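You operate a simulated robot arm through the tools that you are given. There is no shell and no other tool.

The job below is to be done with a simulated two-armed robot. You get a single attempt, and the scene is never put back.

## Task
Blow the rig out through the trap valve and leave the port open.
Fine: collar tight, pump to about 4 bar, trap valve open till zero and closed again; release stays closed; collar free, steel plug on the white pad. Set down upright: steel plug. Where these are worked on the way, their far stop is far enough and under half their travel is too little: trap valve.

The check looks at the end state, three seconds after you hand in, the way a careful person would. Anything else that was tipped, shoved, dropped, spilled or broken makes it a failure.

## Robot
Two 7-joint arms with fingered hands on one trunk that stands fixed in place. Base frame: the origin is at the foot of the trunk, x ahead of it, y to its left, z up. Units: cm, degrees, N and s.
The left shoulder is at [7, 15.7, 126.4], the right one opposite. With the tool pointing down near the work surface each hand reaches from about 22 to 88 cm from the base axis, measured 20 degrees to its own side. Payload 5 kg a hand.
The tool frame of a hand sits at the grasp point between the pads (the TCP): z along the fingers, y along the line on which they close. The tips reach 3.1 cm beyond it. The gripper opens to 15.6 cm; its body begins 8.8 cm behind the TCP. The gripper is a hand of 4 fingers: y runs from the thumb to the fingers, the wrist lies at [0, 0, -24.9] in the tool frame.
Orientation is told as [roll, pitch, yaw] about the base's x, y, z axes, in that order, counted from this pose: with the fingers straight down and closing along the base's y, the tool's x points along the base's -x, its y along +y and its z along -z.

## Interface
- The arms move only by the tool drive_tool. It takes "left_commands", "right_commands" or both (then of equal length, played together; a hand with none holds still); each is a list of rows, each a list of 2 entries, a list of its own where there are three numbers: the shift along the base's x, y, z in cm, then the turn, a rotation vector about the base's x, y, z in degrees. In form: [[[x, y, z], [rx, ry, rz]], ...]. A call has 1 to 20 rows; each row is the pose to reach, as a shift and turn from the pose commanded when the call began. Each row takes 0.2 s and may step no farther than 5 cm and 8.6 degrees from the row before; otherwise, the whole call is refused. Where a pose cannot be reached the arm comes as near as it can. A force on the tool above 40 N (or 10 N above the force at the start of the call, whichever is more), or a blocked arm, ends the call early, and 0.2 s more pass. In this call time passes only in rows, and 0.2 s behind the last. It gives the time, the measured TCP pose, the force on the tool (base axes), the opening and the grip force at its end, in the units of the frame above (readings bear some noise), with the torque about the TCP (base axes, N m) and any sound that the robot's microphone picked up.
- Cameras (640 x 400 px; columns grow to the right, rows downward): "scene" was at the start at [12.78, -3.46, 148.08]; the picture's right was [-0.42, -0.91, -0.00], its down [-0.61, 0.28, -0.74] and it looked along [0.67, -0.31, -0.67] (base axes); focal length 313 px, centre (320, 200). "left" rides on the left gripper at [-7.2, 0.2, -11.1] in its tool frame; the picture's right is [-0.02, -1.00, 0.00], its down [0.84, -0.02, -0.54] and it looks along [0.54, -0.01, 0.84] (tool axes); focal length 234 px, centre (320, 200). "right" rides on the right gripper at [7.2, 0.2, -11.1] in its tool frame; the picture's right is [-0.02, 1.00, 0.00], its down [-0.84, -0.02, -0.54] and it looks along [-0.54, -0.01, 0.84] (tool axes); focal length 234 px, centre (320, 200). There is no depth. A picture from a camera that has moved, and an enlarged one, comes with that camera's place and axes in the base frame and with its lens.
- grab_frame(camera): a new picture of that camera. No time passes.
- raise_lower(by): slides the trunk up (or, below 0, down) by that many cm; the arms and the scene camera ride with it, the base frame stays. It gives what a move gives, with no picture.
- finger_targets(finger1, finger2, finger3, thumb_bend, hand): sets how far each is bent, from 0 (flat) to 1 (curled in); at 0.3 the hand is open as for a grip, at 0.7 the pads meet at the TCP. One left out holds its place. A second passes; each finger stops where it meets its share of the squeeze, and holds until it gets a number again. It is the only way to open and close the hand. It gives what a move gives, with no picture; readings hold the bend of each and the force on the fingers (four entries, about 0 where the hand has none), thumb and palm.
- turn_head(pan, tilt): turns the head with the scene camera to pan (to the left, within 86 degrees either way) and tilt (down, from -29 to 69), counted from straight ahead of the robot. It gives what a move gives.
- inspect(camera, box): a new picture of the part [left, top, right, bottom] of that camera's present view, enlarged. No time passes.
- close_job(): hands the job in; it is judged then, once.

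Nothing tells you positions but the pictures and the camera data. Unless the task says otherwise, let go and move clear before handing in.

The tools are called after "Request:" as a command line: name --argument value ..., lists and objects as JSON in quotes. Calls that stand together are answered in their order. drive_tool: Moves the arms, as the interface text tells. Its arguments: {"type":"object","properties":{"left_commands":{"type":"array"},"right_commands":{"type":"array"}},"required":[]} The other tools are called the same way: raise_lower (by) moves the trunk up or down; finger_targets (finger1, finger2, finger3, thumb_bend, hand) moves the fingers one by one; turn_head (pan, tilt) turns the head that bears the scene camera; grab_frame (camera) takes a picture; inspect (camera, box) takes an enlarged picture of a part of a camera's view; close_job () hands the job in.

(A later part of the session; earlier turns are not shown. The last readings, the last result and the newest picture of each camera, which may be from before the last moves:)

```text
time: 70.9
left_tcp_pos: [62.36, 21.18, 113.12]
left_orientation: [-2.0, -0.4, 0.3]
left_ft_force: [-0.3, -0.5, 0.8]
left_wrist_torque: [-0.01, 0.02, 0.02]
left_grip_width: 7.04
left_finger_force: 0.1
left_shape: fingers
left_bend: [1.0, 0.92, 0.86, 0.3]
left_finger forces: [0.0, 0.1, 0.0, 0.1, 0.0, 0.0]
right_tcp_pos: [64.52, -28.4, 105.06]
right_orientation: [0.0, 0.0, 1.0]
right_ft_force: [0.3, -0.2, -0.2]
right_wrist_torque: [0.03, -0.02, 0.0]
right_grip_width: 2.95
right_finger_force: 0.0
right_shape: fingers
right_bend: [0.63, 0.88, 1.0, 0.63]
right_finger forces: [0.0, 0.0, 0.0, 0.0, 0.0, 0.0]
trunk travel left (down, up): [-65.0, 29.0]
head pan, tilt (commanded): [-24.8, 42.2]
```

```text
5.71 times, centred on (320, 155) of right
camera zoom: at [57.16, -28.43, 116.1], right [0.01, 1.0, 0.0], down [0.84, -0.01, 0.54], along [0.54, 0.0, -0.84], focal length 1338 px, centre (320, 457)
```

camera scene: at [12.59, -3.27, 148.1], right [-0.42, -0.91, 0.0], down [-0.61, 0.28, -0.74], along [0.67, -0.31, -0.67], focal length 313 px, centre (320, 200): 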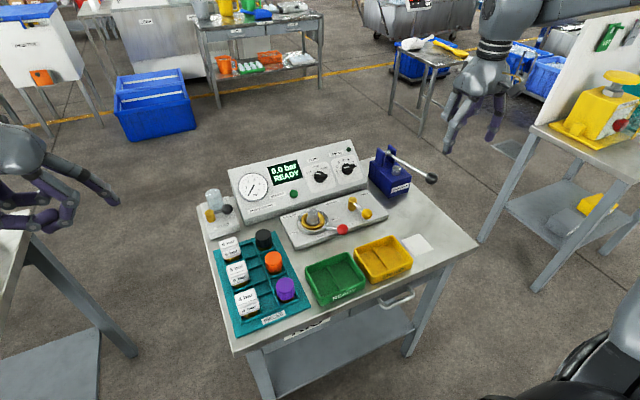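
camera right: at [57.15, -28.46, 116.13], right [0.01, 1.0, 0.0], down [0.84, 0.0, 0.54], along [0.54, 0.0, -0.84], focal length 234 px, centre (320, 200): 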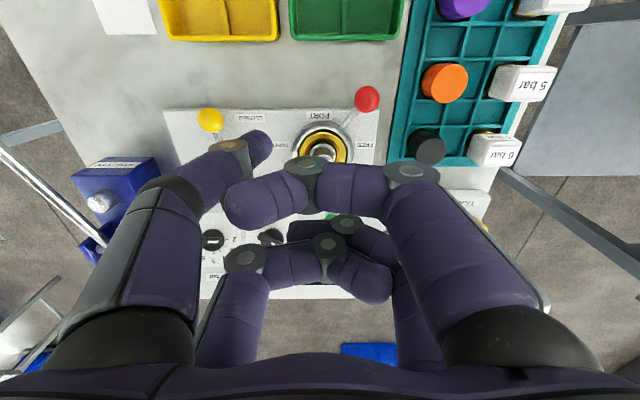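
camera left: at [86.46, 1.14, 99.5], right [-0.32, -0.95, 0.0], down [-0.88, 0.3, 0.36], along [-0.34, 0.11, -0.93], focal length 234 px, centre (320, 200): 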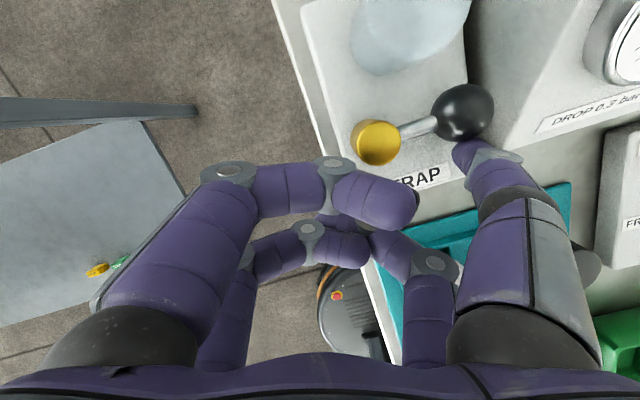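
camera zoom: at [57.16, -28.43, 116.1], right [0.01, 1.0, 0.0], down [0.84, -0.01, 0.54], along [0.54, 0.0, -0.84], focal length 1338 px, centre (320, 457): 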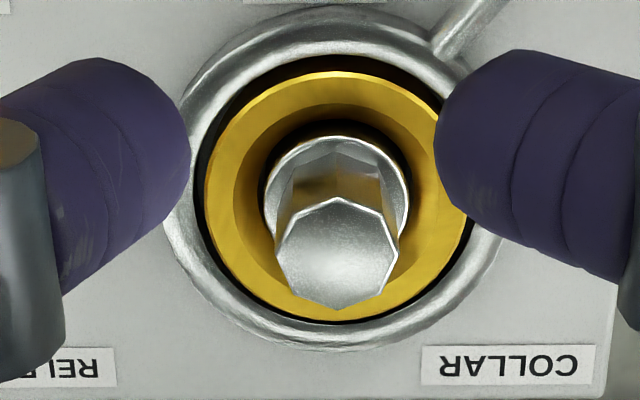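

The head is eight-sided with corners along x and y, so a 22.5° yaw puts the fingertips on flats. I open the pinch a little and move over the plug.

Request:
finger_targets --hand "right" --finger1 0.5 --thumb_bend 0.5

Request:
drive_tool --right_commands '[[[2, -0.1, -1], [0, 0, -6]], [[4, -0.2, -2.5], [0, 0, -12]], [[6, -0.3, -4], [0, 0, -18]], [[7.7, -0.4, -6], [0, 0, -23.5]], [[7.7, -0.4, -9], [0, 0, -23.5]]]'

Request:
grab_frame --camera "right"

Request:
inspect --camera "scene" --box '[250, 120, 380, 250]'

```text
time: 71.9
left_tcp_pos: [62.25, 21.13, 113.07]
left_orientation: [-2.0, -0.3, 0.2]
left_ft_force: [0.1, 0.0, -0.6]
left_wrist_torque: [0.01, 0.01, -0.02]
left_grip_width: 7.02
left_finger_force: 0.0
left_shape: fingers
left_bend: [1.0, 0.92, 0.86, 0.3]
left_finger forces: [0.0, 0.0, 0.0, 0.0, 0.1, 0.0]
right_tcp_pos: [64.55, -28.41, 104.95]
right_orientation: [0.0, 0.0, 1.1]
right_ft_force: [-0.7, 0.3, -0.4]
right_wrist_torque: [0.02, -0.01, -0.03]
right_grip_width: 8.02
right_finger_force: 0.0
right_shape: fingers
right_bend: [0.5, 0.88, 1.0, 0.5]
right_finger forces: [0.0, 0.2, 0.0, 0.0, 0.1, 0.0]
trunk travel left (down, up): [-65.0, 29.0]
head pan, tilt (commanded): [-24.8, 42.2]
```

```text
time: 73.1
left_tcp_pos: [62.53, 20.98, 113.21]
left_orientation: [-2.0, -0.4, 0.3]
left_ft_force: [-0.5, 0.4, -0.7]
left_wrist_torque: [0.0, 0.01, -0.01]
left_grip_width: 7.03
left_finger_force: 0.0
left_shape: fingers
left_bend: [1.0, 0.92, 0.86, 0.3]
left_finger forces: [0.0, 0.1, 0.1, 0.1, 0.0, 0.1]
right_tcp_pos: [72.04, -28.71, 96.05]
right_orientation: [-0.1, 0.0, -22.5]
right_ft_force: [0.2, 0.5, 0.5]
right_wrist_torque: [-0.01, 0.05, -0.02]
right_grip_width: 8.05
right_finger_force: 0.0
right_shape: fingers
right_bend: [0.5, 0.88, 1.0, 0.5]
right_finger forces: [0.0, 0.0, 0.0, 0.0, 0.0, 0.1]
trunk travel left (down, up): [-65.0, 29.0]
head pan, tilt (commanded): [-24.8, 42.2]
```

```text
taken
camera right: at [65.37, -25.81, 107.16], right [0.41, 0.91, 0.0], down [0.77, -0.34, 0.54], along [0.5, -0.22, -0.84], focal length 234 px, centre (320, 200)
```

right: 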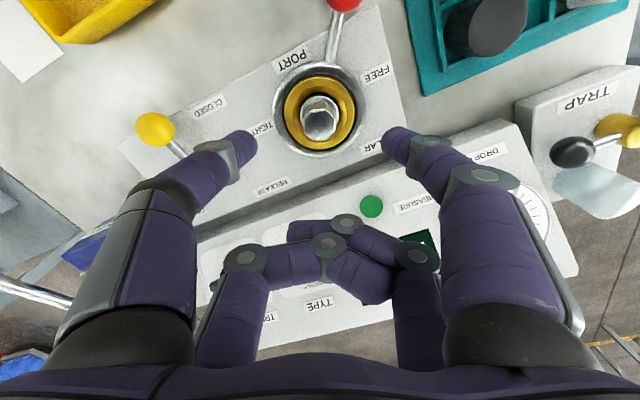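

```text
3.08 times, centred on (315, 185) of scene
camera zoom: at [12.84, -3.5, 148.08], right [-0.42, -0.91, 0.0], down [-0.61, 0.28, -0.74], along [0.67, -0.31, -0.67], focal length 964 px, centre (335, 246)
```

zoom: 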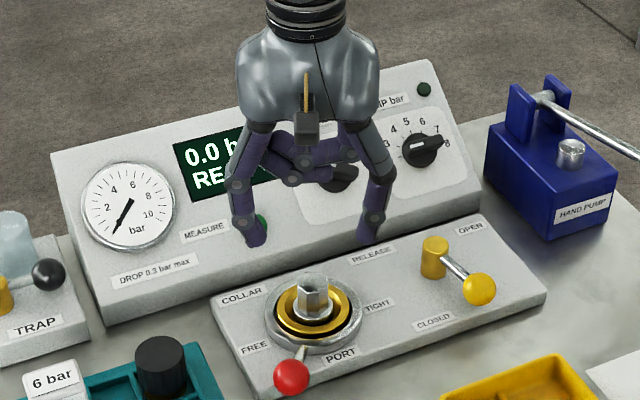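

The plug appears almost exactly where the finger row should meet it. I zoom in to refine before descending.

Request:
inspect --camera "right" --box '[270, 70, 370, 170]'

```text
4.00 times, centred on (320, 120) of right
camera zoom: at [65.37, -25.81, 107.16], right [0.41, 0.91, 0.0], down [0.77, -0.34, 0.54], along [0.5, -0.22, -0.84], focal length 937 px, centre (320, 520)
```

zoom: 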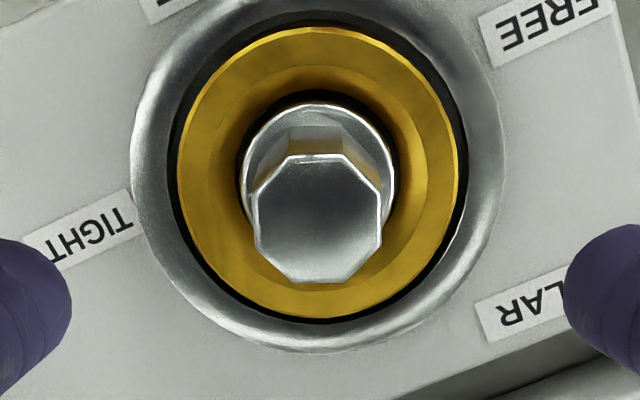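

The flats now face the fingertips and the plug is centred within about 1 mm. I descend so the tips straddle the head just above the collar ring.

Request:
drive_tool --right_commands '[[[0, 0, -2], [0, 0, 0]], [[0, 0, -4], [0, 0, 0]], [[0, 0, -6], [0, 0, 0]], [[0, 0, -7.5], [0, 0, 0]], [[0, 0, -8.5], [0, 0, 0]]]'

Request:
grab_frame --camera "right"

Request:
inspect --camera "scene" --box '[270, 170, 360, 260]'

```text
time: 74.3
left_tcp_pos: [62.44, 21.1, 113.15]
left_orientation: [-2.0, -0.4, 0.3]
left_ft_force: [-1.2, -0.1, -0.2]
left_wrist_torque: [-0.01, 0.0, -0.01]
left_grip_width: 7.03
left_finger_force: 0.2
left_shape: fingers
left_bend: [1.0, 0.92, 0.86, 0.3]
left_finger forces: [0.1, 0.0, 0.0, 0.0, 0.0, 0.0]
right_tcp_pos: [70.07, -29.42, 88.44]
right_orientation: [0.0, -0.1, -22.5]
right_ft_force: [0.4, 0.1, -0.6]
right_wrist_torque: [-0.01, 0.02, -0.04]
right_grip_width: 8.07
right_finger_force: 0.0
right_shape: fingers
right_bend: [0.5, 0.88, 1.0, 0.5]
right_finger forces: [0.0, 0.1, 0.0, 0.0, 0.0, 0.0]
right hand out of reach, approached as far as the arm can: row 3, 4, 5
trunk travel left (down, up): [-65.0, 29.0]
head pan, tilt (commanded): [-24.8, 42.2]
```

```text
taken
camera right: at [63.37, -26.65, 99.62], right [0.41, 0.91, 0.0], down [0.77, -0.34, 0.55], along [0.5, -0.22, -0.84], focal length 234 px, centre (320, 200)
```

right: 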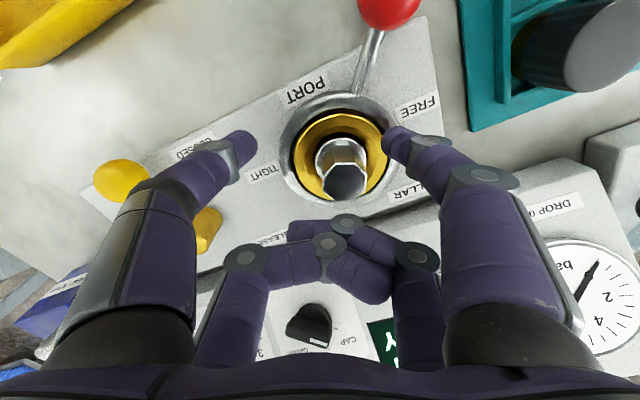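

```text
4.44 times, centred on (315, 215) of scene
camera zoom: at [12.78, -3.44, 148.08], right [-0.42, -0.91, 0.0], down [-0.61, 0.28, -0.74], along [0.67, -0.31, -0.67], focal length 1392 px, centre (342, 133)
```

zoom: 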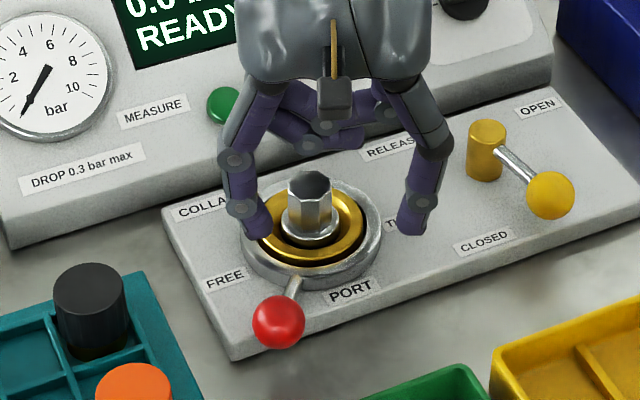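

The arm could not follow at this yaw: it fell short at (70.1, -29.4, 88.4), touching nothing. The octagon allows +22.5° just as well, so I go back up and turn the other way.

Request:
drive_tool --right_commands '[[[0, 0, 3], [0, 0, 0]], [[0, 0, 6], [0, 0, 0]], [[0, 0, 9], [0, 0, 0]], [[0, 0, 10], [0, 0, 7.5]], [[0, 0.3, 10], [0, 0, 15]], [[0, 0.6, 10], [0, 0, 22.5]], [[0, 0.9, 10], [0, 0, 30]], [[0, 1.2, 10], [0, 0, 37.5]], [[0, 1.5, 10], [0, 0, 45]], [[0, 1.5, 10], [0, 0, 45]]]'

Request:
grab_frame --camera "right"

Request:
inspect --camera "scene" --box '[260, 140, 370, 250]'

```text
time: 76.5
left_tcp_pos: [62.46, 21.15, 113.18]
left_orientation: [-2.0, -0.4, 0.3]
left_ft_force: [0.0, -0.1, 0.0]
left_wrist_torque: [-0.01, 0.01, 0.0]
left_grip_width: 7.02
left_finger_force: 0.1
left_shape: fingers
left_bend: [1.0, 0.92, 0.86, 0.3]
left_finger forces: [0.1, 0.0, 0.0, 0.0, 0.0, 0.0]
right_tcp_pos: [70.14, -27.94, 98.7]
right_orientation: [0.0, -0.1, 22.5]
right_ft_force: [-0.4, 0.4, -0.6]
right_wrist_torque: [0.01, -0.01, -0.01]
right_grip_width: 8.02
right_finger_force: 0.2
right_shape: fingers
right_bend: [0.5, 0.88, 1.0, 0.5]
right_finger forces: [0.0, 0.0, 0.0, 0.1, 0.0, 0.0]
trunk travel left (down, up): [-65.0, 29.0]
head pan, tilt (commanded): [-24.8, 42.2]
```

```text
taken
camera right: at [63.4, -30.63, 109.85], right [-0.36, 0.93, 0.0], down [0.78, 0.3, 0.54], along [0.51, 0.2, -0.84], focal length 234 px, centre (320, 200)
```

right: 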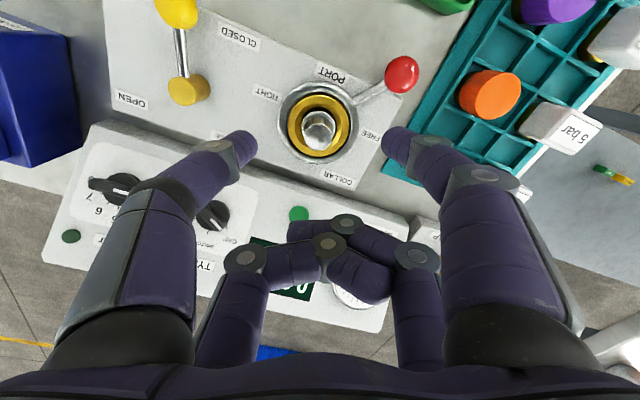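

```text
3.64 times, centred on (315, 195) of scene
camera zoom: at [12.79, -3.44, 148.08], right [-0.42, -0.91, 0.0], down [-0.61, 0.28, -0.74], along [0.67, -0.31, -0.67], focal length 1139 px, centre (338, 218)
```

zoom: 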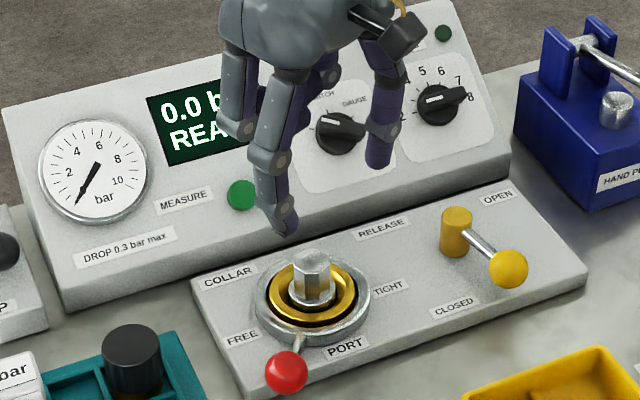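

The hand is now at yaw +22.5°. I shift 1.9 cm forward and 0.65 cm left to line up, then check the alignment and reach as I lower.

Request:
drive_tool --right_commands '[[[1.0, 0.35, -1], [0, 0, 0]], [[1.9, 0.65, -2.5], [0, 0, 0]], [[1.9, 0.65, -4.5], [0, 0, 0]], [[1.9, 0.65, -4.5], [0, 0, 0]]]'

Request:
inspect --camera "right" --box '[270, 70, 370, 170]'

Request:
inspect --camera "scene" --box '[260, 140, 370, 250]'

```text
time: 77.5
left_tcp_pos: [62.46, 21.13, 113.19]
left_orientation: [-1.9, -0.4, 0.3]
left_ft_force: [0.2, 0.3, 0.3]
left_wrist_torque: [0.01, 0.0, 0.0]
left_grip_width: 7.06
left_finger_force: 0.1
left_shape: fingers
left_bend: [1.0, 0.92, 0.86, 0.3]
left_finger forces: [0.1, 0.0, 0.0, 0.0, 0.0, 0.0]
right_tcp_pos: [71.95, -27.18, 94.25]
right_orientation: [0.0, 0.1, 22.5]
right_ft_force: [0.1, 0.7, 0.7]
right_wrist_torque: [0.0, -0.01, 0.02]
right_grip_width: 8.06
right_finger_force: 0.1
right_shape: fingers
right_bend: [0.5, 0.88, 1.0, 0.5]
right_finger forces: [0.0, 0.0, 0.0, 0.0, 0.0, 0.0]
trunk travel left (down, up): [-65.0, 29.0]
head pan, tilt (commanded): [-24.8, 42.2]
```

```text
4.00 times, centred on (320, 120) of right
camera zoom: at [65.11, -29.99, 105.34], right [-0.36, 0.93, 0.0], down [0.78, 0.3, 0.54], along [0.51, 0.2, -0.84], focal length 937 px, centre (320, 520)
```

zoom: 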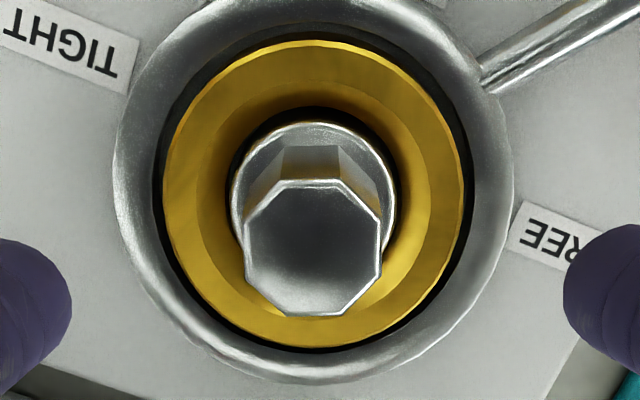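

```text
3.64 times, centred on (315, 195) of scene
camera zoom: at [12.78, -3.41, 148.08], right [-0.42, -0.91, 0.0], down [-0.61, 0.28, -0.74], along [0.67, -0.31, -0.67], focal length 1139 px, centre (338, 218)
```

zoom: 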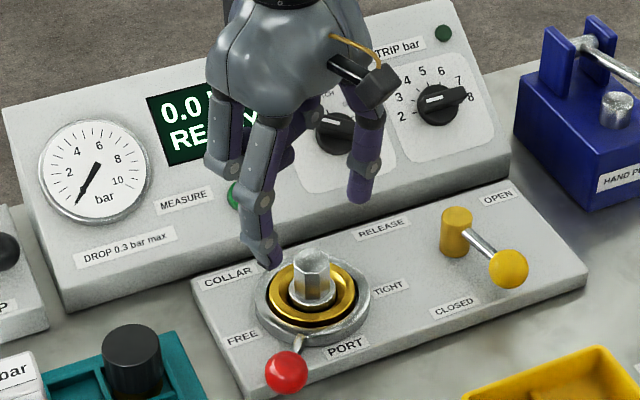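

The plug head is centred side to side, and a 0.4 cm shift puts it mid-pad. I descend with that correction and watch for reach or contact.

Request:
drive_tool --right_commands '[[[0.4, 0.15, -1.5], [0, 0, 0]], [[0.4, 0.15, -3], [0, 0, 0]], [[0.4, 0.15, -4.5], [0, 0, 0]], [[0.4, 0.15, -5.5], [0, 0, 0]], [[0.4, 0.15, -5.5], [0, 0, 0]]]'

Request:
grab_frame --camera "right"

Request:
inspect --camera "scene" --box '[270, 170, 360, 260]'

```text
time: 78.7
left_tcp_pos: [62.35, 21.23, 113.22]
left_orientation: [-2.0, -0.3, 0.3]
left_ft_force: [0.4, -0.1, -0.1]
left_wrist_torque: [-0.04, 0.03, 0.02]
left_grip_width: 7.03
left_finger_force: 0.2
left_shape: fingers
left_bend: [1.0, 0.92, 0.86, 0.3]
left_finger forces: [0.1, 0.0, 0.0, 0.0, 0.1, 0.0]
right_tcp_pos: [70.46, -27.9, 90.01]
right_orientation: [0.0, -0.1, 22.5]
right_ft_force: [0.6, -0.2, 0.3]
right_wrist_torque: [0.01, 0.0, -0.02]
right_grip_width: 8.04
right_finger_force: 0.1
right_shape: fingers
right_bend: [0.5, 0.88, 1.0, 0.5]
right_finger forces: [0.0, 0.1, 0.0, 0.0, 0.0, 0.1]
right hand out of reach, approached as far as the arm can: row 1, 2, 3, 4, 5
trunk travel left (down, up): [-65.0, 29.0]
head pan, tilt (commanded): [-24.8, 42.2]
```

```text
taken
camera right: at [63.63, -30.63, 101.14], right [-0.36, 0.93, 0.0], down [0.78, 0.3, 0.55], along [0.51, 0.2, -0.84], focal length 234 px, centre (320, 200)
```

right: 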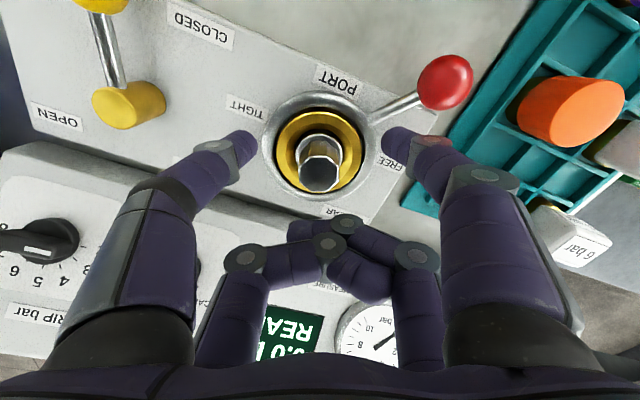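

```text
4.44 times, centred on (315, 215) of scene
camera zoom: at [12.77, -3.42, 148.08], right [-0.42, -0.91, 0.0], down [-0.61, 0.28, -0.74], along [0.67, -0.31, -0.67], focal length 1392 px, centre (342, 133)
```

zoom: 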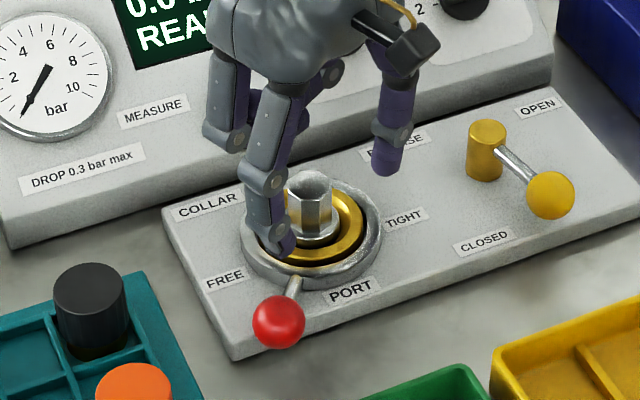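

The straight-down posture runs out of reach here. Tilting the hand about its own closing axis brings the wrist back while the pads stay parallel to the flats, so I rise first, then tilt 15° and re-aim.

Request:
drive_tool --right_commands '[[[0, 0, 2.5], [0, 0, 0]], [[0, 0, 5], [0, 0, 0]], [[0, 0, 6], [2.0, -4.8, 0]], [[0.4, 0.2, 6], [3.9, -9.4, 0]], [[0.8, 0.3, 6], [5.74, -13.86, 0]], [[1.24, 0.5, 6], [5.74, -13.86, 0]], [[1.24, 0.5, 6], [5.74, -13.86, 0]]]'

Request:
grab_frame --camera "right"

Request:
inspect --camera "scene" --box '[260, 150, 370, 260]'

```text
time: 80.3
left_tcp_pos: [62.42, 21.16, 113.11]
left_orientation: [-2.0, -0.5, 0.2]
left_ft_force: [0.0, -0.9, 0.8]
left_wrist_torque: [-0.02, -0.02, -0.01]
left_grip_width: 7.04
left_finger_force: 0.1
left_shape: fingers
left_bend: [1.0, 0.92, 0.86, 0.3]
left_finger forces: [0.0, 0.0, 0.1, 0.1, 0.0, 0.0]
right_tcp_pos: [71.83, -27.68, 95.82]
right_orientation: [-0.1, -15.0, 22.5]
right_ft_force: [0.9, -0.4, 0.7]
right_wrist_torque: [-0.04, 0.04, 0.03]
right_grip_width: 8.04
right_finger_force: 0.1
right_shape: fingers
right_bend: [0.5, 0.88, 1.0, 0.5]
right_finger forces: [0.1, 0.0, 0.0, 0.0, 0.1, 0.1]
trunk travel left (down, up): [-65.0, 29.0]
head pan, tilt (commanded): [-24.8, 42.2]
```

```text
taken
camera right: at [62.55, -31.35, 104.66], right [-0.36, 0.93, 0.01], down [0.63, 0.24, 0.74], along [0.69, 0.27, -0.67], focal length 234 px, centre (320, 200)
```

right: 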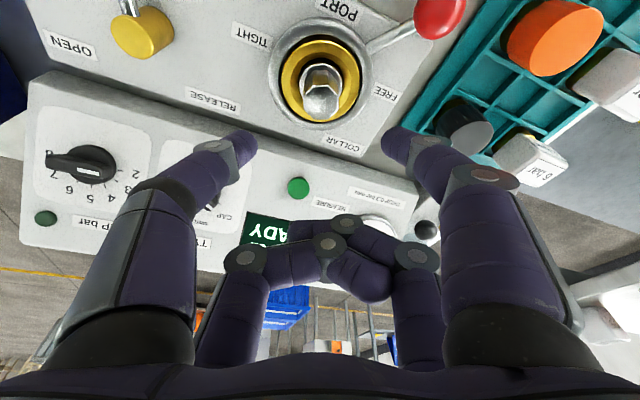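

```text
3.64 times, centred on (315, 205) of scene
camera zoom: at [12.78, -3.44, 148.08], right [-0.42, -0.91, 0.0], down [-0.61, 0.28, -0.74], along [0.67, -0.31, -0.67], focal length 1139 px, centre (338, 182)
```

zoom: 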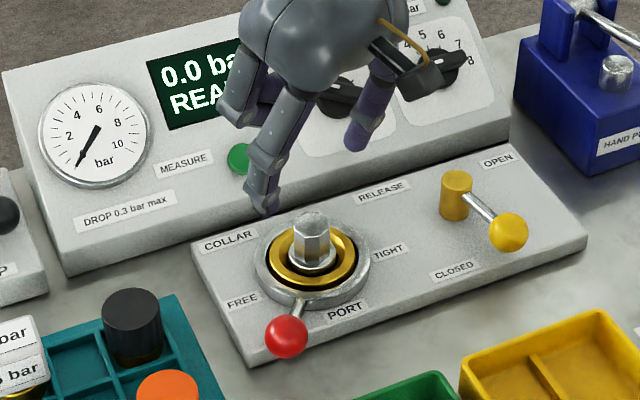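

The tilted posture is in reach. I zoom on the plug from the wrist camera to fix the final alignment.

Request:
inspect --camera "right" --box '[270, 40, 370, 140]'

```text
4.00 times, centred on (320, 90) of right
camera zoom: at [62.55, -31.35, 104.66], right [-0.36, 0.93, 0.01], down [0.63, 0.24, 0.74], along [0.69, 0.27, -0.67], focal length 937 px, centre (320, 640)
```

zoom: 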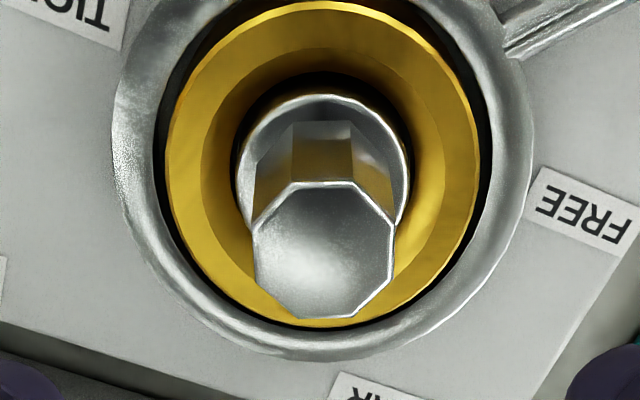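

The plug is at (70.25, -28.05), and the tilted fingers are centred on it within 2 mm. I descend to grip height.

Request:
drive_tool --right_commands '[[[0, 0, -2], [0, 0, 0]], [[0, 0, -4], [0, 0, 0]], [[0, 0, -6], [0, 0, 0]], [[0, 0, -7], [0, 0, 0]], [[0, 0, -7.8], [0, 0, 0]], [[0, 0, -7.8], [0, 0, 0]]]'

Request:
grab_frame --camera "right"

Request:
inspect --camera "scene" --box '[270, 170, 360, 260]'

```text
time: 81.7
left_tcp_pos: [62.37, 21.1, 113.15]
left_orientation: [-2.0, -0.5, 0.3]
left_ft_force: [0.3, 0.1, -0.3]
left_wrist_torque: [0.0, -0.01, 0.0]
left_grip_width: 7.05
left_finger_force: 0.0
left_shape: fingers
left_bend: [1.0, 0.92, 0.86, 0.3]
left_finger forces: [0.1, 0.0, 0.0, 0.0, 0.1, 0.1]
right_tcp_pos: [71.8, -27.6, 87.87]
right_orientation: [0.0, -15.0, 22.5]
right_ft_force: [0.4, -0.3, 0.7]
right_wrist_torque: [-0.04, 0.03, -0.01]
right_grip_width: 8.01
right_finger_force: 0.2
right_shape: fingers
right_bend: [0.5, 0.88, 1.0, 0.5]
right_finger forces: [0.0, 0.0, 0.0, 0.1, 0.0, 0.0]
trunk travel left (down, up): [-65.0, 29.0]
head pan, tilt (commanded): [-24.8, 42.2]
```

```text
taken
camera right: at [62.54, -31.31, 96.77], right [-0.36, 0.93, 0.01], down [0.63, 0.24, 0.74], along [0.69, 0.27, -0.67], focal length 234 px, centre (320, 200)
```

right: 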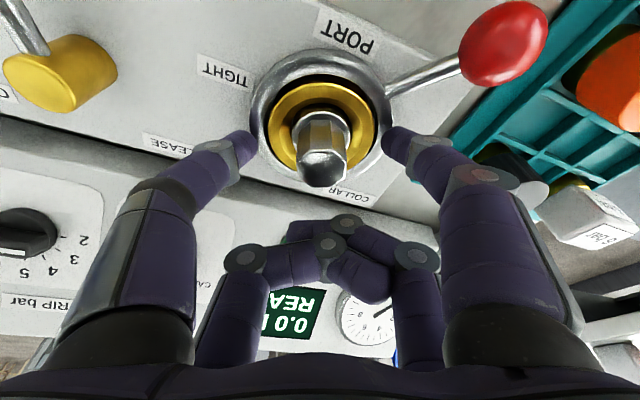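

```text
4.44 times, centred on (315, 215) of scene
camera zoom: at [12.78, -3.45, 148.08], right [-0.42, -0.91, 0.0], down [-0.61, 0.28, -0.74], along [0.67, -0.31, -0.67], focal length 1392 px, centre (342, 133)
```

zoom: 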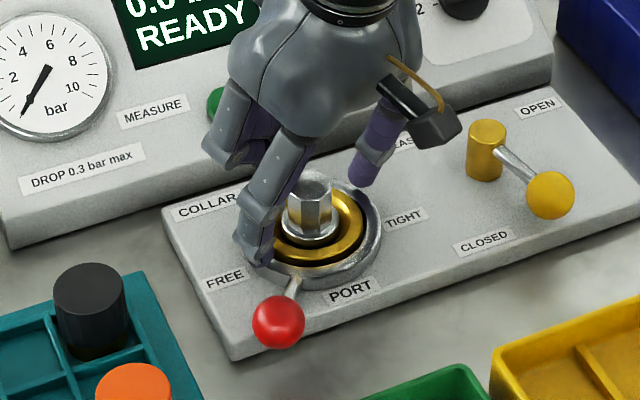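

Both fingertips are level with and centred on the head. I close finger1 and the thumb on the flats.

Request:
finger_targets --hand "right" --finger1 0.61 --thumb_bend 0.61

Request:
grab_frame --camera "right"

Request:
finger_targets --hand "right" --finger1 0.72 --thumb_bend 0.72

Request:
grab_frame --camera "right"

Request:
inspect --camera "scene" --box '[270, 170, 360, 260]'

```text
time: 82.7
left_tcp_pos: [62.38, 21.11, 113.03]
left_orientation: [-1.9, -0.4, 0.2]
left_ft_force: [0.0, -0.7, -0.2]
left_wrist_torque: [0.03, 0.0, -0.03]
left_grip_width: 7.01
left_finger_force: 0.0
left_shape: fingers
left_bend: [1.0, 0.92, 0.86, 0.3]
left_finger forces: [0.0, 0.0, 0.1, 0.0, 0.1, 0.1]
right_tcp_pos: [71.76, -27.55, 87.93]
right_orientation: [0.0, -15.0, 22.5]
right_ft_force: [0.6, 2.1, 3.4]
right_wrist_torque: [0.17, 0.05, -0.03]
right_grip_width: 4.79
right_finger_force: 5.3
right_shape: fingers
right_bend: [0.58, 0.88, 1.0, 0.6]
right_finger forces: [6.8, 0.1, 0.0, 0.0, 2.5, 0.1]
trunk travel left (down, up): [-65.0, 29.0]
head pan, tilt (commanded): [-24.8, 42.2]
```

```text
taken
camera right: at [62.53, -31.27, 96.82], right [-0.36, 0.93, 0.01], down [0.63, 0.24, 0.74], along [0.69, 0.27, -0.67], focal length 234 px, centre (320, 200)
```

right: 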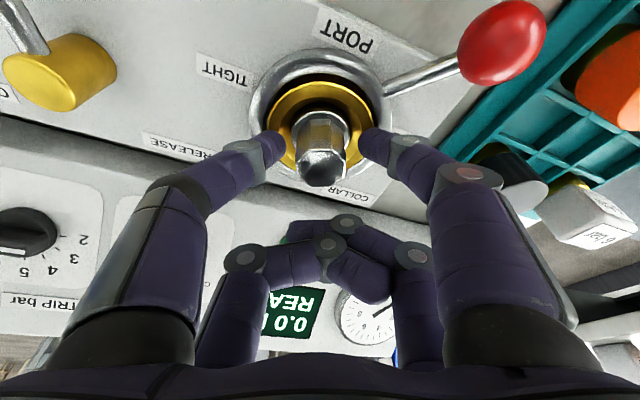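

```text
time: 83.7
left_tcp_pos: [62.51, 20.98, 113.14]
left_orientation: [-2.1, -0.5, 0.2]
left_ft_force: [0.2, -0.2, 0.2]
left_wrist_torque: [-0.02, 0.01, 0.01]
left_grip_width: 7.05
left_finger_force: 0.1
left_shape: fingers
left_bend: [1.0, 0.92, 0.86, 0.3]
left_finger forces: [0.0, 0.1, 0.0, 0.0, 0.0, 0.0]
right_tcp_pos: [71.81, -27.7, 88.07]
right_orientation: [0.0, -15.1, 22.5]
right_ft_force: [6.3, -8.4, 7.0]
right_wrist_torque: [-0.3, -0.18, 0.06]
right_grip_width: 4.73
right_finger_force: 15.1
right_shape: fingers
right_bend: [0.56, 0.88, 1.0, 0.64]
right_finger forces: [11.7, 0.0, 0.0, 0.0, 18.2, 0.0]
trunk travel left (down, up): [-65.0, 29.0]
head pan, tilt (commanded): [-24.8, 42.2]
```

```text
taken
camera right: at [62.58, -31.44, 96.8], right [-0.36, 0.93, 0.01], down [0.62, 0.24, 0.74], along [0.69, 0.27, -0.67], focal length 234 px, centre (320, 200)
```

right: 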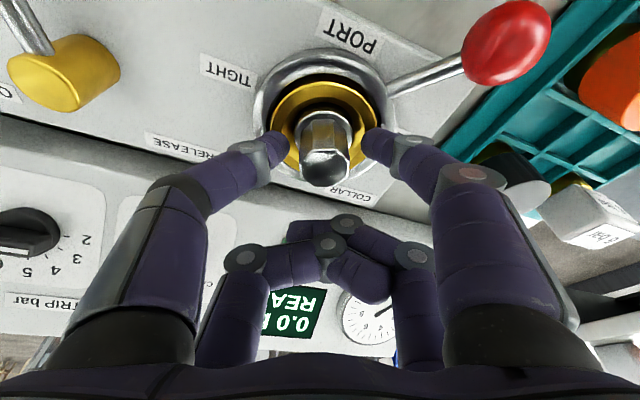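

```text
4.44 times, centred on (315, 215) of scene
camera zoom: at [12.79, -3.53, 148.08], right [-0.42, -0.91, 0.0], down [-0.61, 0.28, -0.74], along [0.67, -0.31, -0.67], focal length 1392 px, centre (342, 133)
```

zoom: 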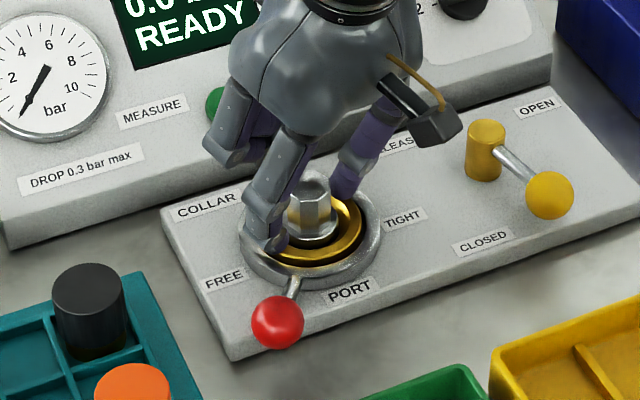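

The tips are pressing on the brass ring (7 N upward) rather than the head, so I am too low. I open, raise about 1 cm, and close again.

Request:
finger_targets --hand "right" --finger1 0.54 --thumb_bend 0.54

Request:
drive_tool --right_commands '[[[0, 0, 0.6], [0, 0, 0]], [[0, 0, 1.1], [0, 0, 0]], [[0, 0, 1.1], [0, 0, 0]]]'

Request:
finger_targets --hand "right" --finger1 0.61 --thumb_bend 0.61

Request:
grab_frame --camera "right"

Request:
inspect --camera "scene" --box '[290, 190, 340, 240]'

```text
time: 84.7
left_tcp_pos: [62.45, 21.15, 113.1]
left_orientation: [-1.9, -0.5, 0.3]
left_ft_force: [0.4, 0.2, -0.1]
left_wrist_torque: [0.0, 0.03, -0.01]
left_grip_width: 7.03
left_finger_force: 0.0
left_shape: fingers
left_bend: [1.0, 0.92, 0.86, 0.3]
left_finger forces: [0.1, 0.0, 0.0, 0.0, 0.0, 0.0]
right_tcp_pos: [71.65, -27.71, 87.83]
right_orientation: [0.0, -15.0, 22.4]
right_ft_force: [-0.5, 0.8, -0.7]
right_wrist_torque: [-0.02, -0.01, -0.04]
right_grip_width: 6.51
right_finger_force: 0.0
right_shape: fingers
right_bend: [0.54, 0.88, 1.0, 0.54]
right_finger forces: [0.2, 0.0, 0.0, 0.1, 0.1, 0.0]
trunk travel left (down, up): [-65.0, 29.0]
head pan, tilt (commanded): [-24.8, 42.2]
```

```text
time: 85.5
left_tcp_pos: [62.38, 21.12, 113.17]
left_orientation: [-2.0, -0.4, 0.3]
left_ft_force: [0.0, -1.0, 0.4]
left_wrist_torque: [0.0, 0.0, 0.02]
left_grip_width: 7.07
left_finger_force: 0.1
left_shape: fingers
left_bend: [1.0, 0.92, 0.86, 0.3]
left_finger forces: [0.1, 0.1, 0.1, 0.0, 0.1, 0.0]
right_tcp_pos: [71.69, -27.73, 89.01]
right_orientation: [0.0, -15.0, 22.5]
right_ft_force: [0.7, 0.2, -0.7]
right_wrist_torque: [-0.02, 0.03, -0.03]
right_grip_width: 6.5
right_finger_force: 0.1
right_shape: fingers
right_bend: [0.54, 0.88, 1.0, 0.54]
right_finger forces: [0.0, 0.0, 0.0, 0.1, 0.1, 0.0]
trunk travel left (down, up): [-65.0, 29.0]
head pan, tilt (commanded): [-24.8, 42.2]
```

```text
time: 86.5
left_tcp_pos: [62.3, 21.11, 113.03]
left_orientation: [-1.9, -0.3, 0.3]
left_ft_force: [0.8, 0.3, -0.1]
left_wrist_torque: [0.02, 0.0, -0.01]
left_grip_width: 7.02
left_finger_force: 0.1
left_shape: fingers
left_bend: [1.0, 0.92, 0.86, 0.3]
left_finger forces: [0.0, 0.1, 0.0, 0.0, 0.1, 0.0]
right_tcp_pos: [71.7, -27.58, 89.02]
right_orientation: [0.0, -15.0, 22.5]
right_ft_force: [-0.1, 0.5, -0.6]
right_wrist_torque: [0.01, 0.01, -0.01]
right_grip_width: 3.84
right_finger_force: 0.1
right_shape: fingers
right_bend: [0.61, 0.88, 1.0, 0.61]
right_finger forces: [0.0, 0.1, 0.1, 0.0, 0.1, 0.0]
trunk travel left (down, up): [-65.0, 29.0]
head pan, tilt (commanded): [-24.8, 42.2]
```

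```text
taken
camera right: at [62.47, -31.3, 97.91], right [-0.36, 0.93, 0.01], down [0.63, 0.24, 0.74], along [0.69, 0.27, -0.67], focal length 234 px, centre (320, 200)
```

right: 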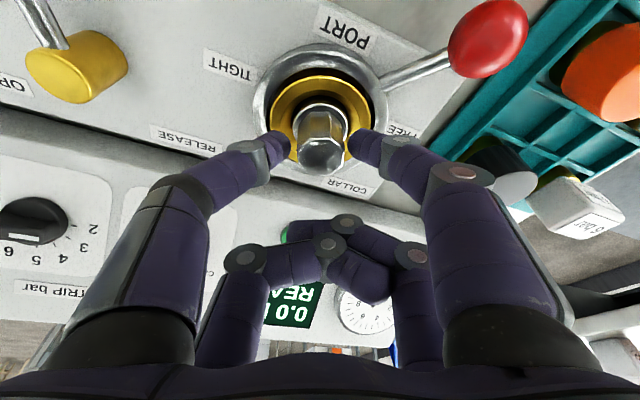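

```text
8.00 times, centred on (315, 215) of scene
camera zoom: at [12.79, -3.44, 148.08], right [-0.42, -0.91, 0.0], down [-0.61, 0.28, -0.74], along [0.67, -0.31, -0.67], focal length 2506 px, centre (360, 80)
```

zoom: 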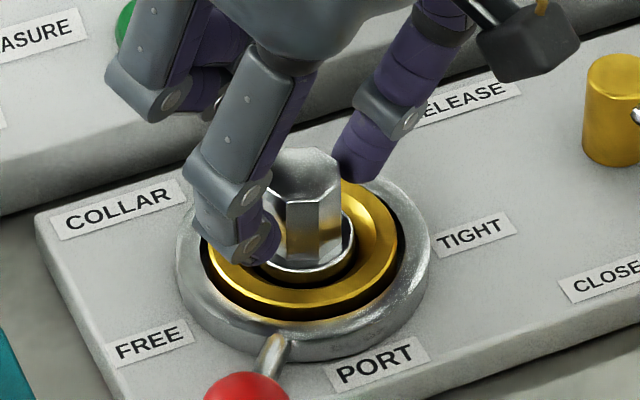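

At this height nothing but the head lies between the tips (gap 3.8 cm, no force). I close onto the flats.

Request:
finger_targets --hand "right" --finger1 0.72 --thumb_bend 0.72

Request:
grab_frame --camera "right"

Request:
inspect --camera "scene" --box '[290, 190, 340, 240]'

```text
time: 87.5
left_tcp_pos: [62.36, 21.22, 113.04]
left_orientation: [-2.0, -0.4, 0.3]
left_ft_force: [0.0, 0.0, 0.2]
left_wrist_torque: [0.0, -0.02, -0.01]
left_grip_width: 7.04
left_finger_force: 0.1
left_shape: fingers
left_bend: [1.0, 0.92, 0.86, 0.3]
left_finger forces: [0.0, 0.0, 0.0, 0.1, 0.1, 0.0]
right_tcp_pos: [71.66, -27.6, 89.08]
right_orientation: [0.0, -15.0, 22.5]
right_ft_force: [0.8, -1.0, -1.4]
right_wrist_torque: [-0.02, 0.0, -0.02]
right_grip_width: 2.67
right_finger_force: 9.7
right_shape: fingers
right_bend: [0.63, 0.88, 1.0, 0.68]
right_finger forces: [9.6, 0.0, 0.0, 0.0, 9.8, 0.1]
trunk travel left (down, up): [-65.0, 29.0]
head pan, tilt (commanded): [-24.8, 42.2]
```

```text
taken
camera right: at [62.47, -31.3, 97.91], right [-0.36, 0.93, 0.01], down [0.63, 0.24, 0.74], along [0.69, 0.27, -0.67], focal length 234 px, centre (320, 200)
```

right: 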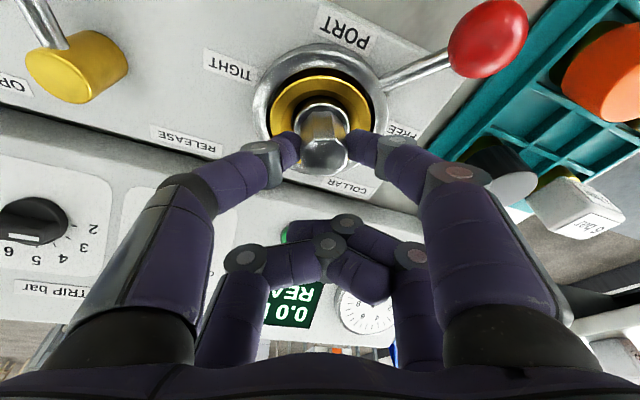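

```text
8.00 times, centred on (315, 215) of scene
camera zoom: at [12.79, -3.44, 148.08], right [-0.42, -0.91, 0.0], down [-0.61, 0.28, -0.74], along [0.67, -0.31, -0.67], focal length 2506 px, centre (360, 80)
```

zoom: 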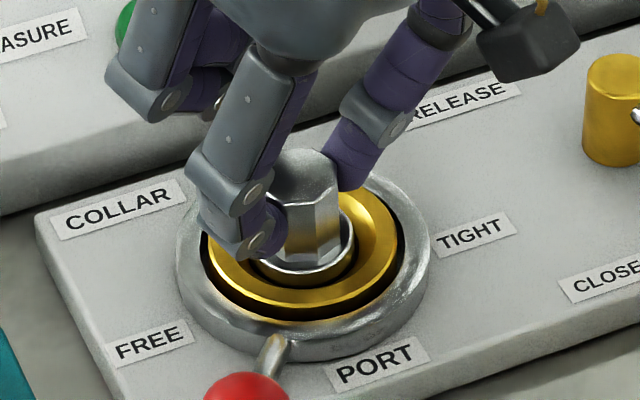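

Gripped: width 2.67 cm matches the head, about 9.7 N on each side and no sideways load. I tighten a little and lift slowly, straight up.

Request:
finger_targets --hand "right" --finger1 0.82 --thumb_bend 0.82

Request:
drive_tool --right_commands '[[[0, 0, 0.4], [0, 0, 0]], [[0, 0, 0.8], [0, 0, 0]], [[0, 0, 1.2], [0, 0, 0]]]'

Request:
inspect --camera "scene" --box '[290, 190, 340, 240]'

Request:
grab_frame --camera "right"

```text
time: 88.5
left_tcp_pos: [62.42, 21.15, 113.14]
left_orientation: [-2.0, -0.4, 0.2]
left_ft_force: [-0.3, 0.1, 0.2]
left_wrist_torque: [0.03, 0.0, -0.01]
left_grip_width: 7.03
left_finger_force: 0.1
left_shape: fingers
left_bend: [1.0, 0.92, 0.86, 0.3]
left_finger forces: [0.0, 0.0, 0.1, 0.0, 0.0, 0.1]
right_tcp_pos: [71.68, -27.68, 89.07]
right_orientation: [0.0, -15.0, 22.5]
right_ft_force: [2.9, -4.3, 2.2]
right_wrist_torque: [-0.28, -0.09, 0.07]
right_grip_width: 2.63
right_finger_force: 18.7
right_shape: fingers
right_bend: [0.54, 0.88, 1.0, 0.77]
right_finger forces: [15.2, 0.1, 0.0, 0.0, 21.1, 0.1]
trunk travel left (down, up): [-65.0, 29.0]
head pan, tilt (commanded): [-24.8, 42.2]
```

```text
time: 89.3
left_tcp_pos: [62.45, 21.08, 113.14]
left_orientation: [-2.0, -0.3, 0.4]
left_ft_force: [0.6, 0.4, -0.1]
left_wrist_torque: [-0.01, 0.0, -0.02]
left_grip_width: 7.01
left_finger_force: 0.0
left_shape: fingers
left_bend: [1.0, 0.92, 0.86, 0.3]
left_finger forces: [0.0, 0.1, 0.0, 0.0, 0.0, 0.0]
right_tcp_pos: [71.78, -27.57, 90.3]
right_orientation: [0.0, -15.0, 22.4]
right_ft_force: [-0.1, 0.3, -1.6]
right_wrist_torque: [0.0, 0.01, 0.04]
right_grip_width: 2.66
right_finger_force: 14.0
right_shape: fingers
right_bend: [0.54, 0.88, 1.0, 0.77]
right_finger forces: [14.6, 0.0, 0.0, 0.0, 14.1, 0.1]
trunk travel left (down, up): [-65.0, 29.0]
head pan, tilt (commanded): [-24.8, 42.2]
```

```text
8.00 times, centred on (315, 215) of scene
camera zoom: at [12.8, -3.45, 148.07], right [-0.42, -0.91, 0.0], down [-0.61, 0.28, -0.74], along [0.67, -0.31, -0.67], focal length 2506 px, centre (360, 80)
```

zoom: 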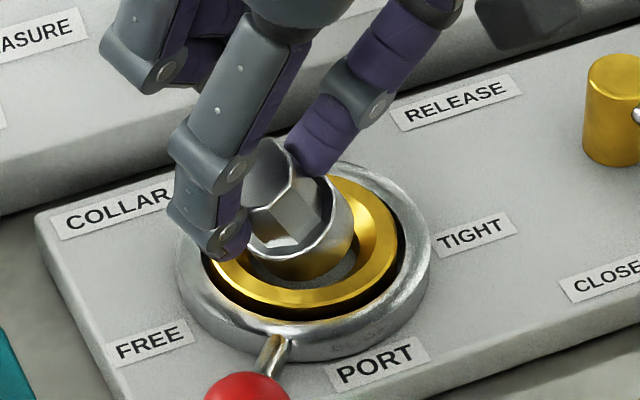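

```text
taken
camera right: at [62.53, -31.22, 99.17], right [-0.36, 0.93, 0.01], down [0.63, 0.24, 0.74], along [0.69, 0.27, -0.67], focal length 234 px, centre (320, 200)
```

right: 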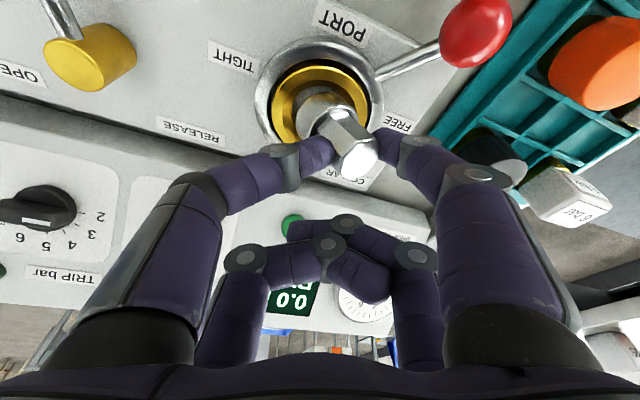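

The plug came up but has leaned toward finger1, because the thumb overpowered it (bends 0.54 and 0.77). The stem is still in the port, so I ease the thumb back and let finger1 follow, to stand the plug up again.

Request:
finger_targets --hand "right" --finger1 0.78 --thumb_bend 0.7

Request:
inspect --camera "scene" --box '[290, 190, 340, 240]'

Request:
inspect --camera "right" --box '[260, 80, 400, 200]'

```text
time: 90.3
left_tcp_pos: [62.38, 21.05, 113.12]
left_orientation: [-2.0, -0.4, 0.4]
left_ft_force: [-0.1, 0.7, -0.6]
left_wrist_torque: [-0.01, -0.01, 0.04]
left_grip_width: 7.04
left_finger_force: 0.0
left_shape: fingers
left_bend: [1.0, 0.92, 0.86, 0.3]
left_finger forces: [0.0, 0.1, 0.1, 0.0, 0.1, 0.0]
right_tcp_pos: [71.83, -27.53, 90.34]
right_orientation: [0.1, -15.0, 22.5]
right_ft_force: [0.1, 0.6, -1.6]
right_wrist_torque: [0.04, 0.0, -0.02]
right_grip_width: 2.67
right_finger_force: 7.8
right_shape: fingers
right_bend: [0.62, 0.88, 1.0, 0.68]
right_finger forces: [7.4, 0.0, 0.1, 0.0, 7.4, 0.1]
trunk travel left (down, up): [-65.0, 29.0]
head pan, tilt (commanded): [-24.8, 42.2]
```

```text
8.00 times, centred on (315, 215) of scene
camera zoom: at [12.8, -3.44, 148.08], right [-0.42, -0.91, 0.0], down [-0.61, 0.28, -0.74], along [0.67, -0.31, -0.67], focal length 2506 px, centre (360, 80)
```

zoom: 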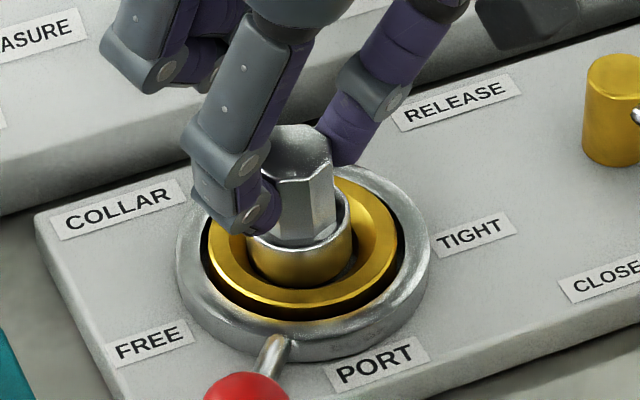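

```text
3.33 times, centred on (330, 140) of right
camera zoom: at [62.53, -31.25, 99.18], right [-0.36, 0.93, 0.01], down [0.63, 0.24, 0.74], along [0.69, 0.27, -0.67], focal length 781 px, centre (287, 400)
```

zoom: 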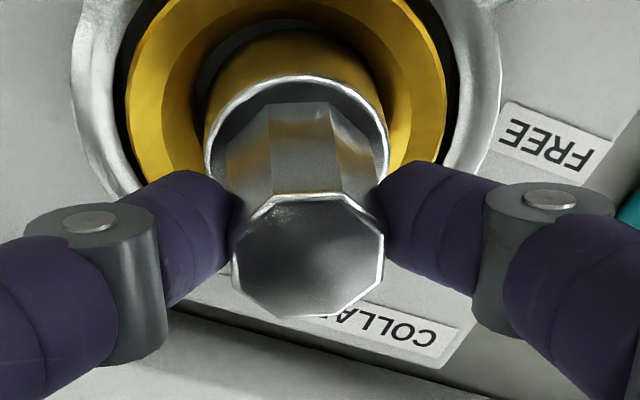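

The plug is upright again, held with 7.4 N on each side, and it weighs little (about 1.6 N). I lift it out slowly with this balanced grip.

Request:
drive_tool --right_commands '[[[0, 0, 0.5], [0, 0, 0]], [[0, 0, 1.0], [0, 0, 0]], [[0, 0, 1.6], [0, 0, 0]], [[0, 0, 2.3], [0, 0, 0]], [[0, 0, 3.0], [0, 0, 0]]]'

Request:
inspect --camera "scene" --box '[285, 180, 345, 240]'

Request:
inspect --camera "right" --box '[260, 80, 400, 200]'

```text
time: 91.5
left_tcp_pos: [62.39, 21.14, 113.14]
left_orientation: [-2.0, -0.4, 0.3]
left_ft_force: [0.8, 0.7, 0.3]
left_wrist_torque: [0.01, 0.01, 0.02]
left_grip_width: 7.01
left_finger_force: 0.0
left_shape: fingers
left_bend: [1.0, 0.92, 0.86, 0.3]
left_finger forces: [0.1, 0.1, 0.1, 0.0, 0.0, 0.0]
right_tcp_pos: [71.78, -27.6, 93.27]
right_orientation: [-0.1, -15.0, 22.5]
right_ft_force: [-0.6, 0.3, -1.1]
right_wrist_torque: [-0.02, -0.04, -0.03]
right_grip_width: 2.72
right_finger_force: 8.0
right_shape: fingers
right_bend: [0.62, 0.88, 1.0, 0.68]
right_finger forces: [7.5, 0.0, 0.0, 0.0, 7.6, 0.1]
trunk travel left (down, up): [-65.0, 29.0]
head pan, tilt (commanded): [-24.8, 42.2]
```

```text
6.67 times, centred on (315, 210) of scene
camera zoom: at [12.79, -3.44, 148.08], right [-0.42, -0.91, 0.0], down [-0.61, 0.28, -0.74], along [0.67, -0.31, -0.67], focal length 2088 px, centre (353, 133)
```

zoom: 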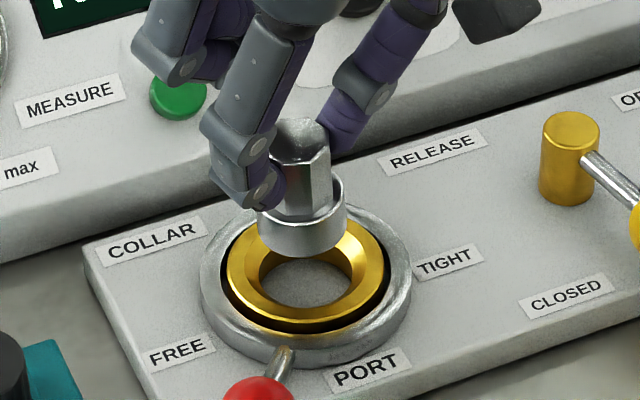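

```text
3.33 times, centred on (330, 140) of right
camera zoom: at [62.54, -31.25, 102.16], right [-0.36, 0.93, 0.01], down [0.63, 0.24, 0.74], along [0.69, 0.27, -0.67], focal length 781 px, centre (287, 400)
```

zoom: 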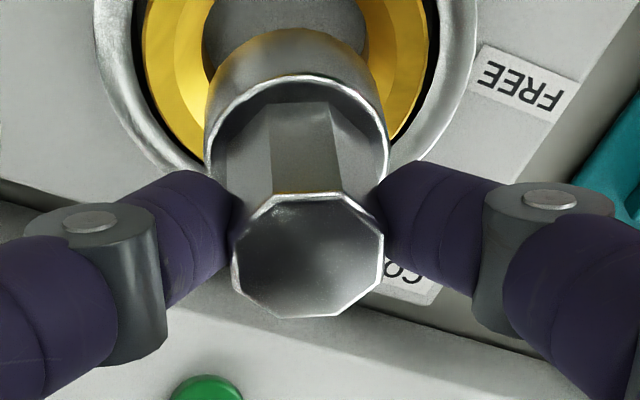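

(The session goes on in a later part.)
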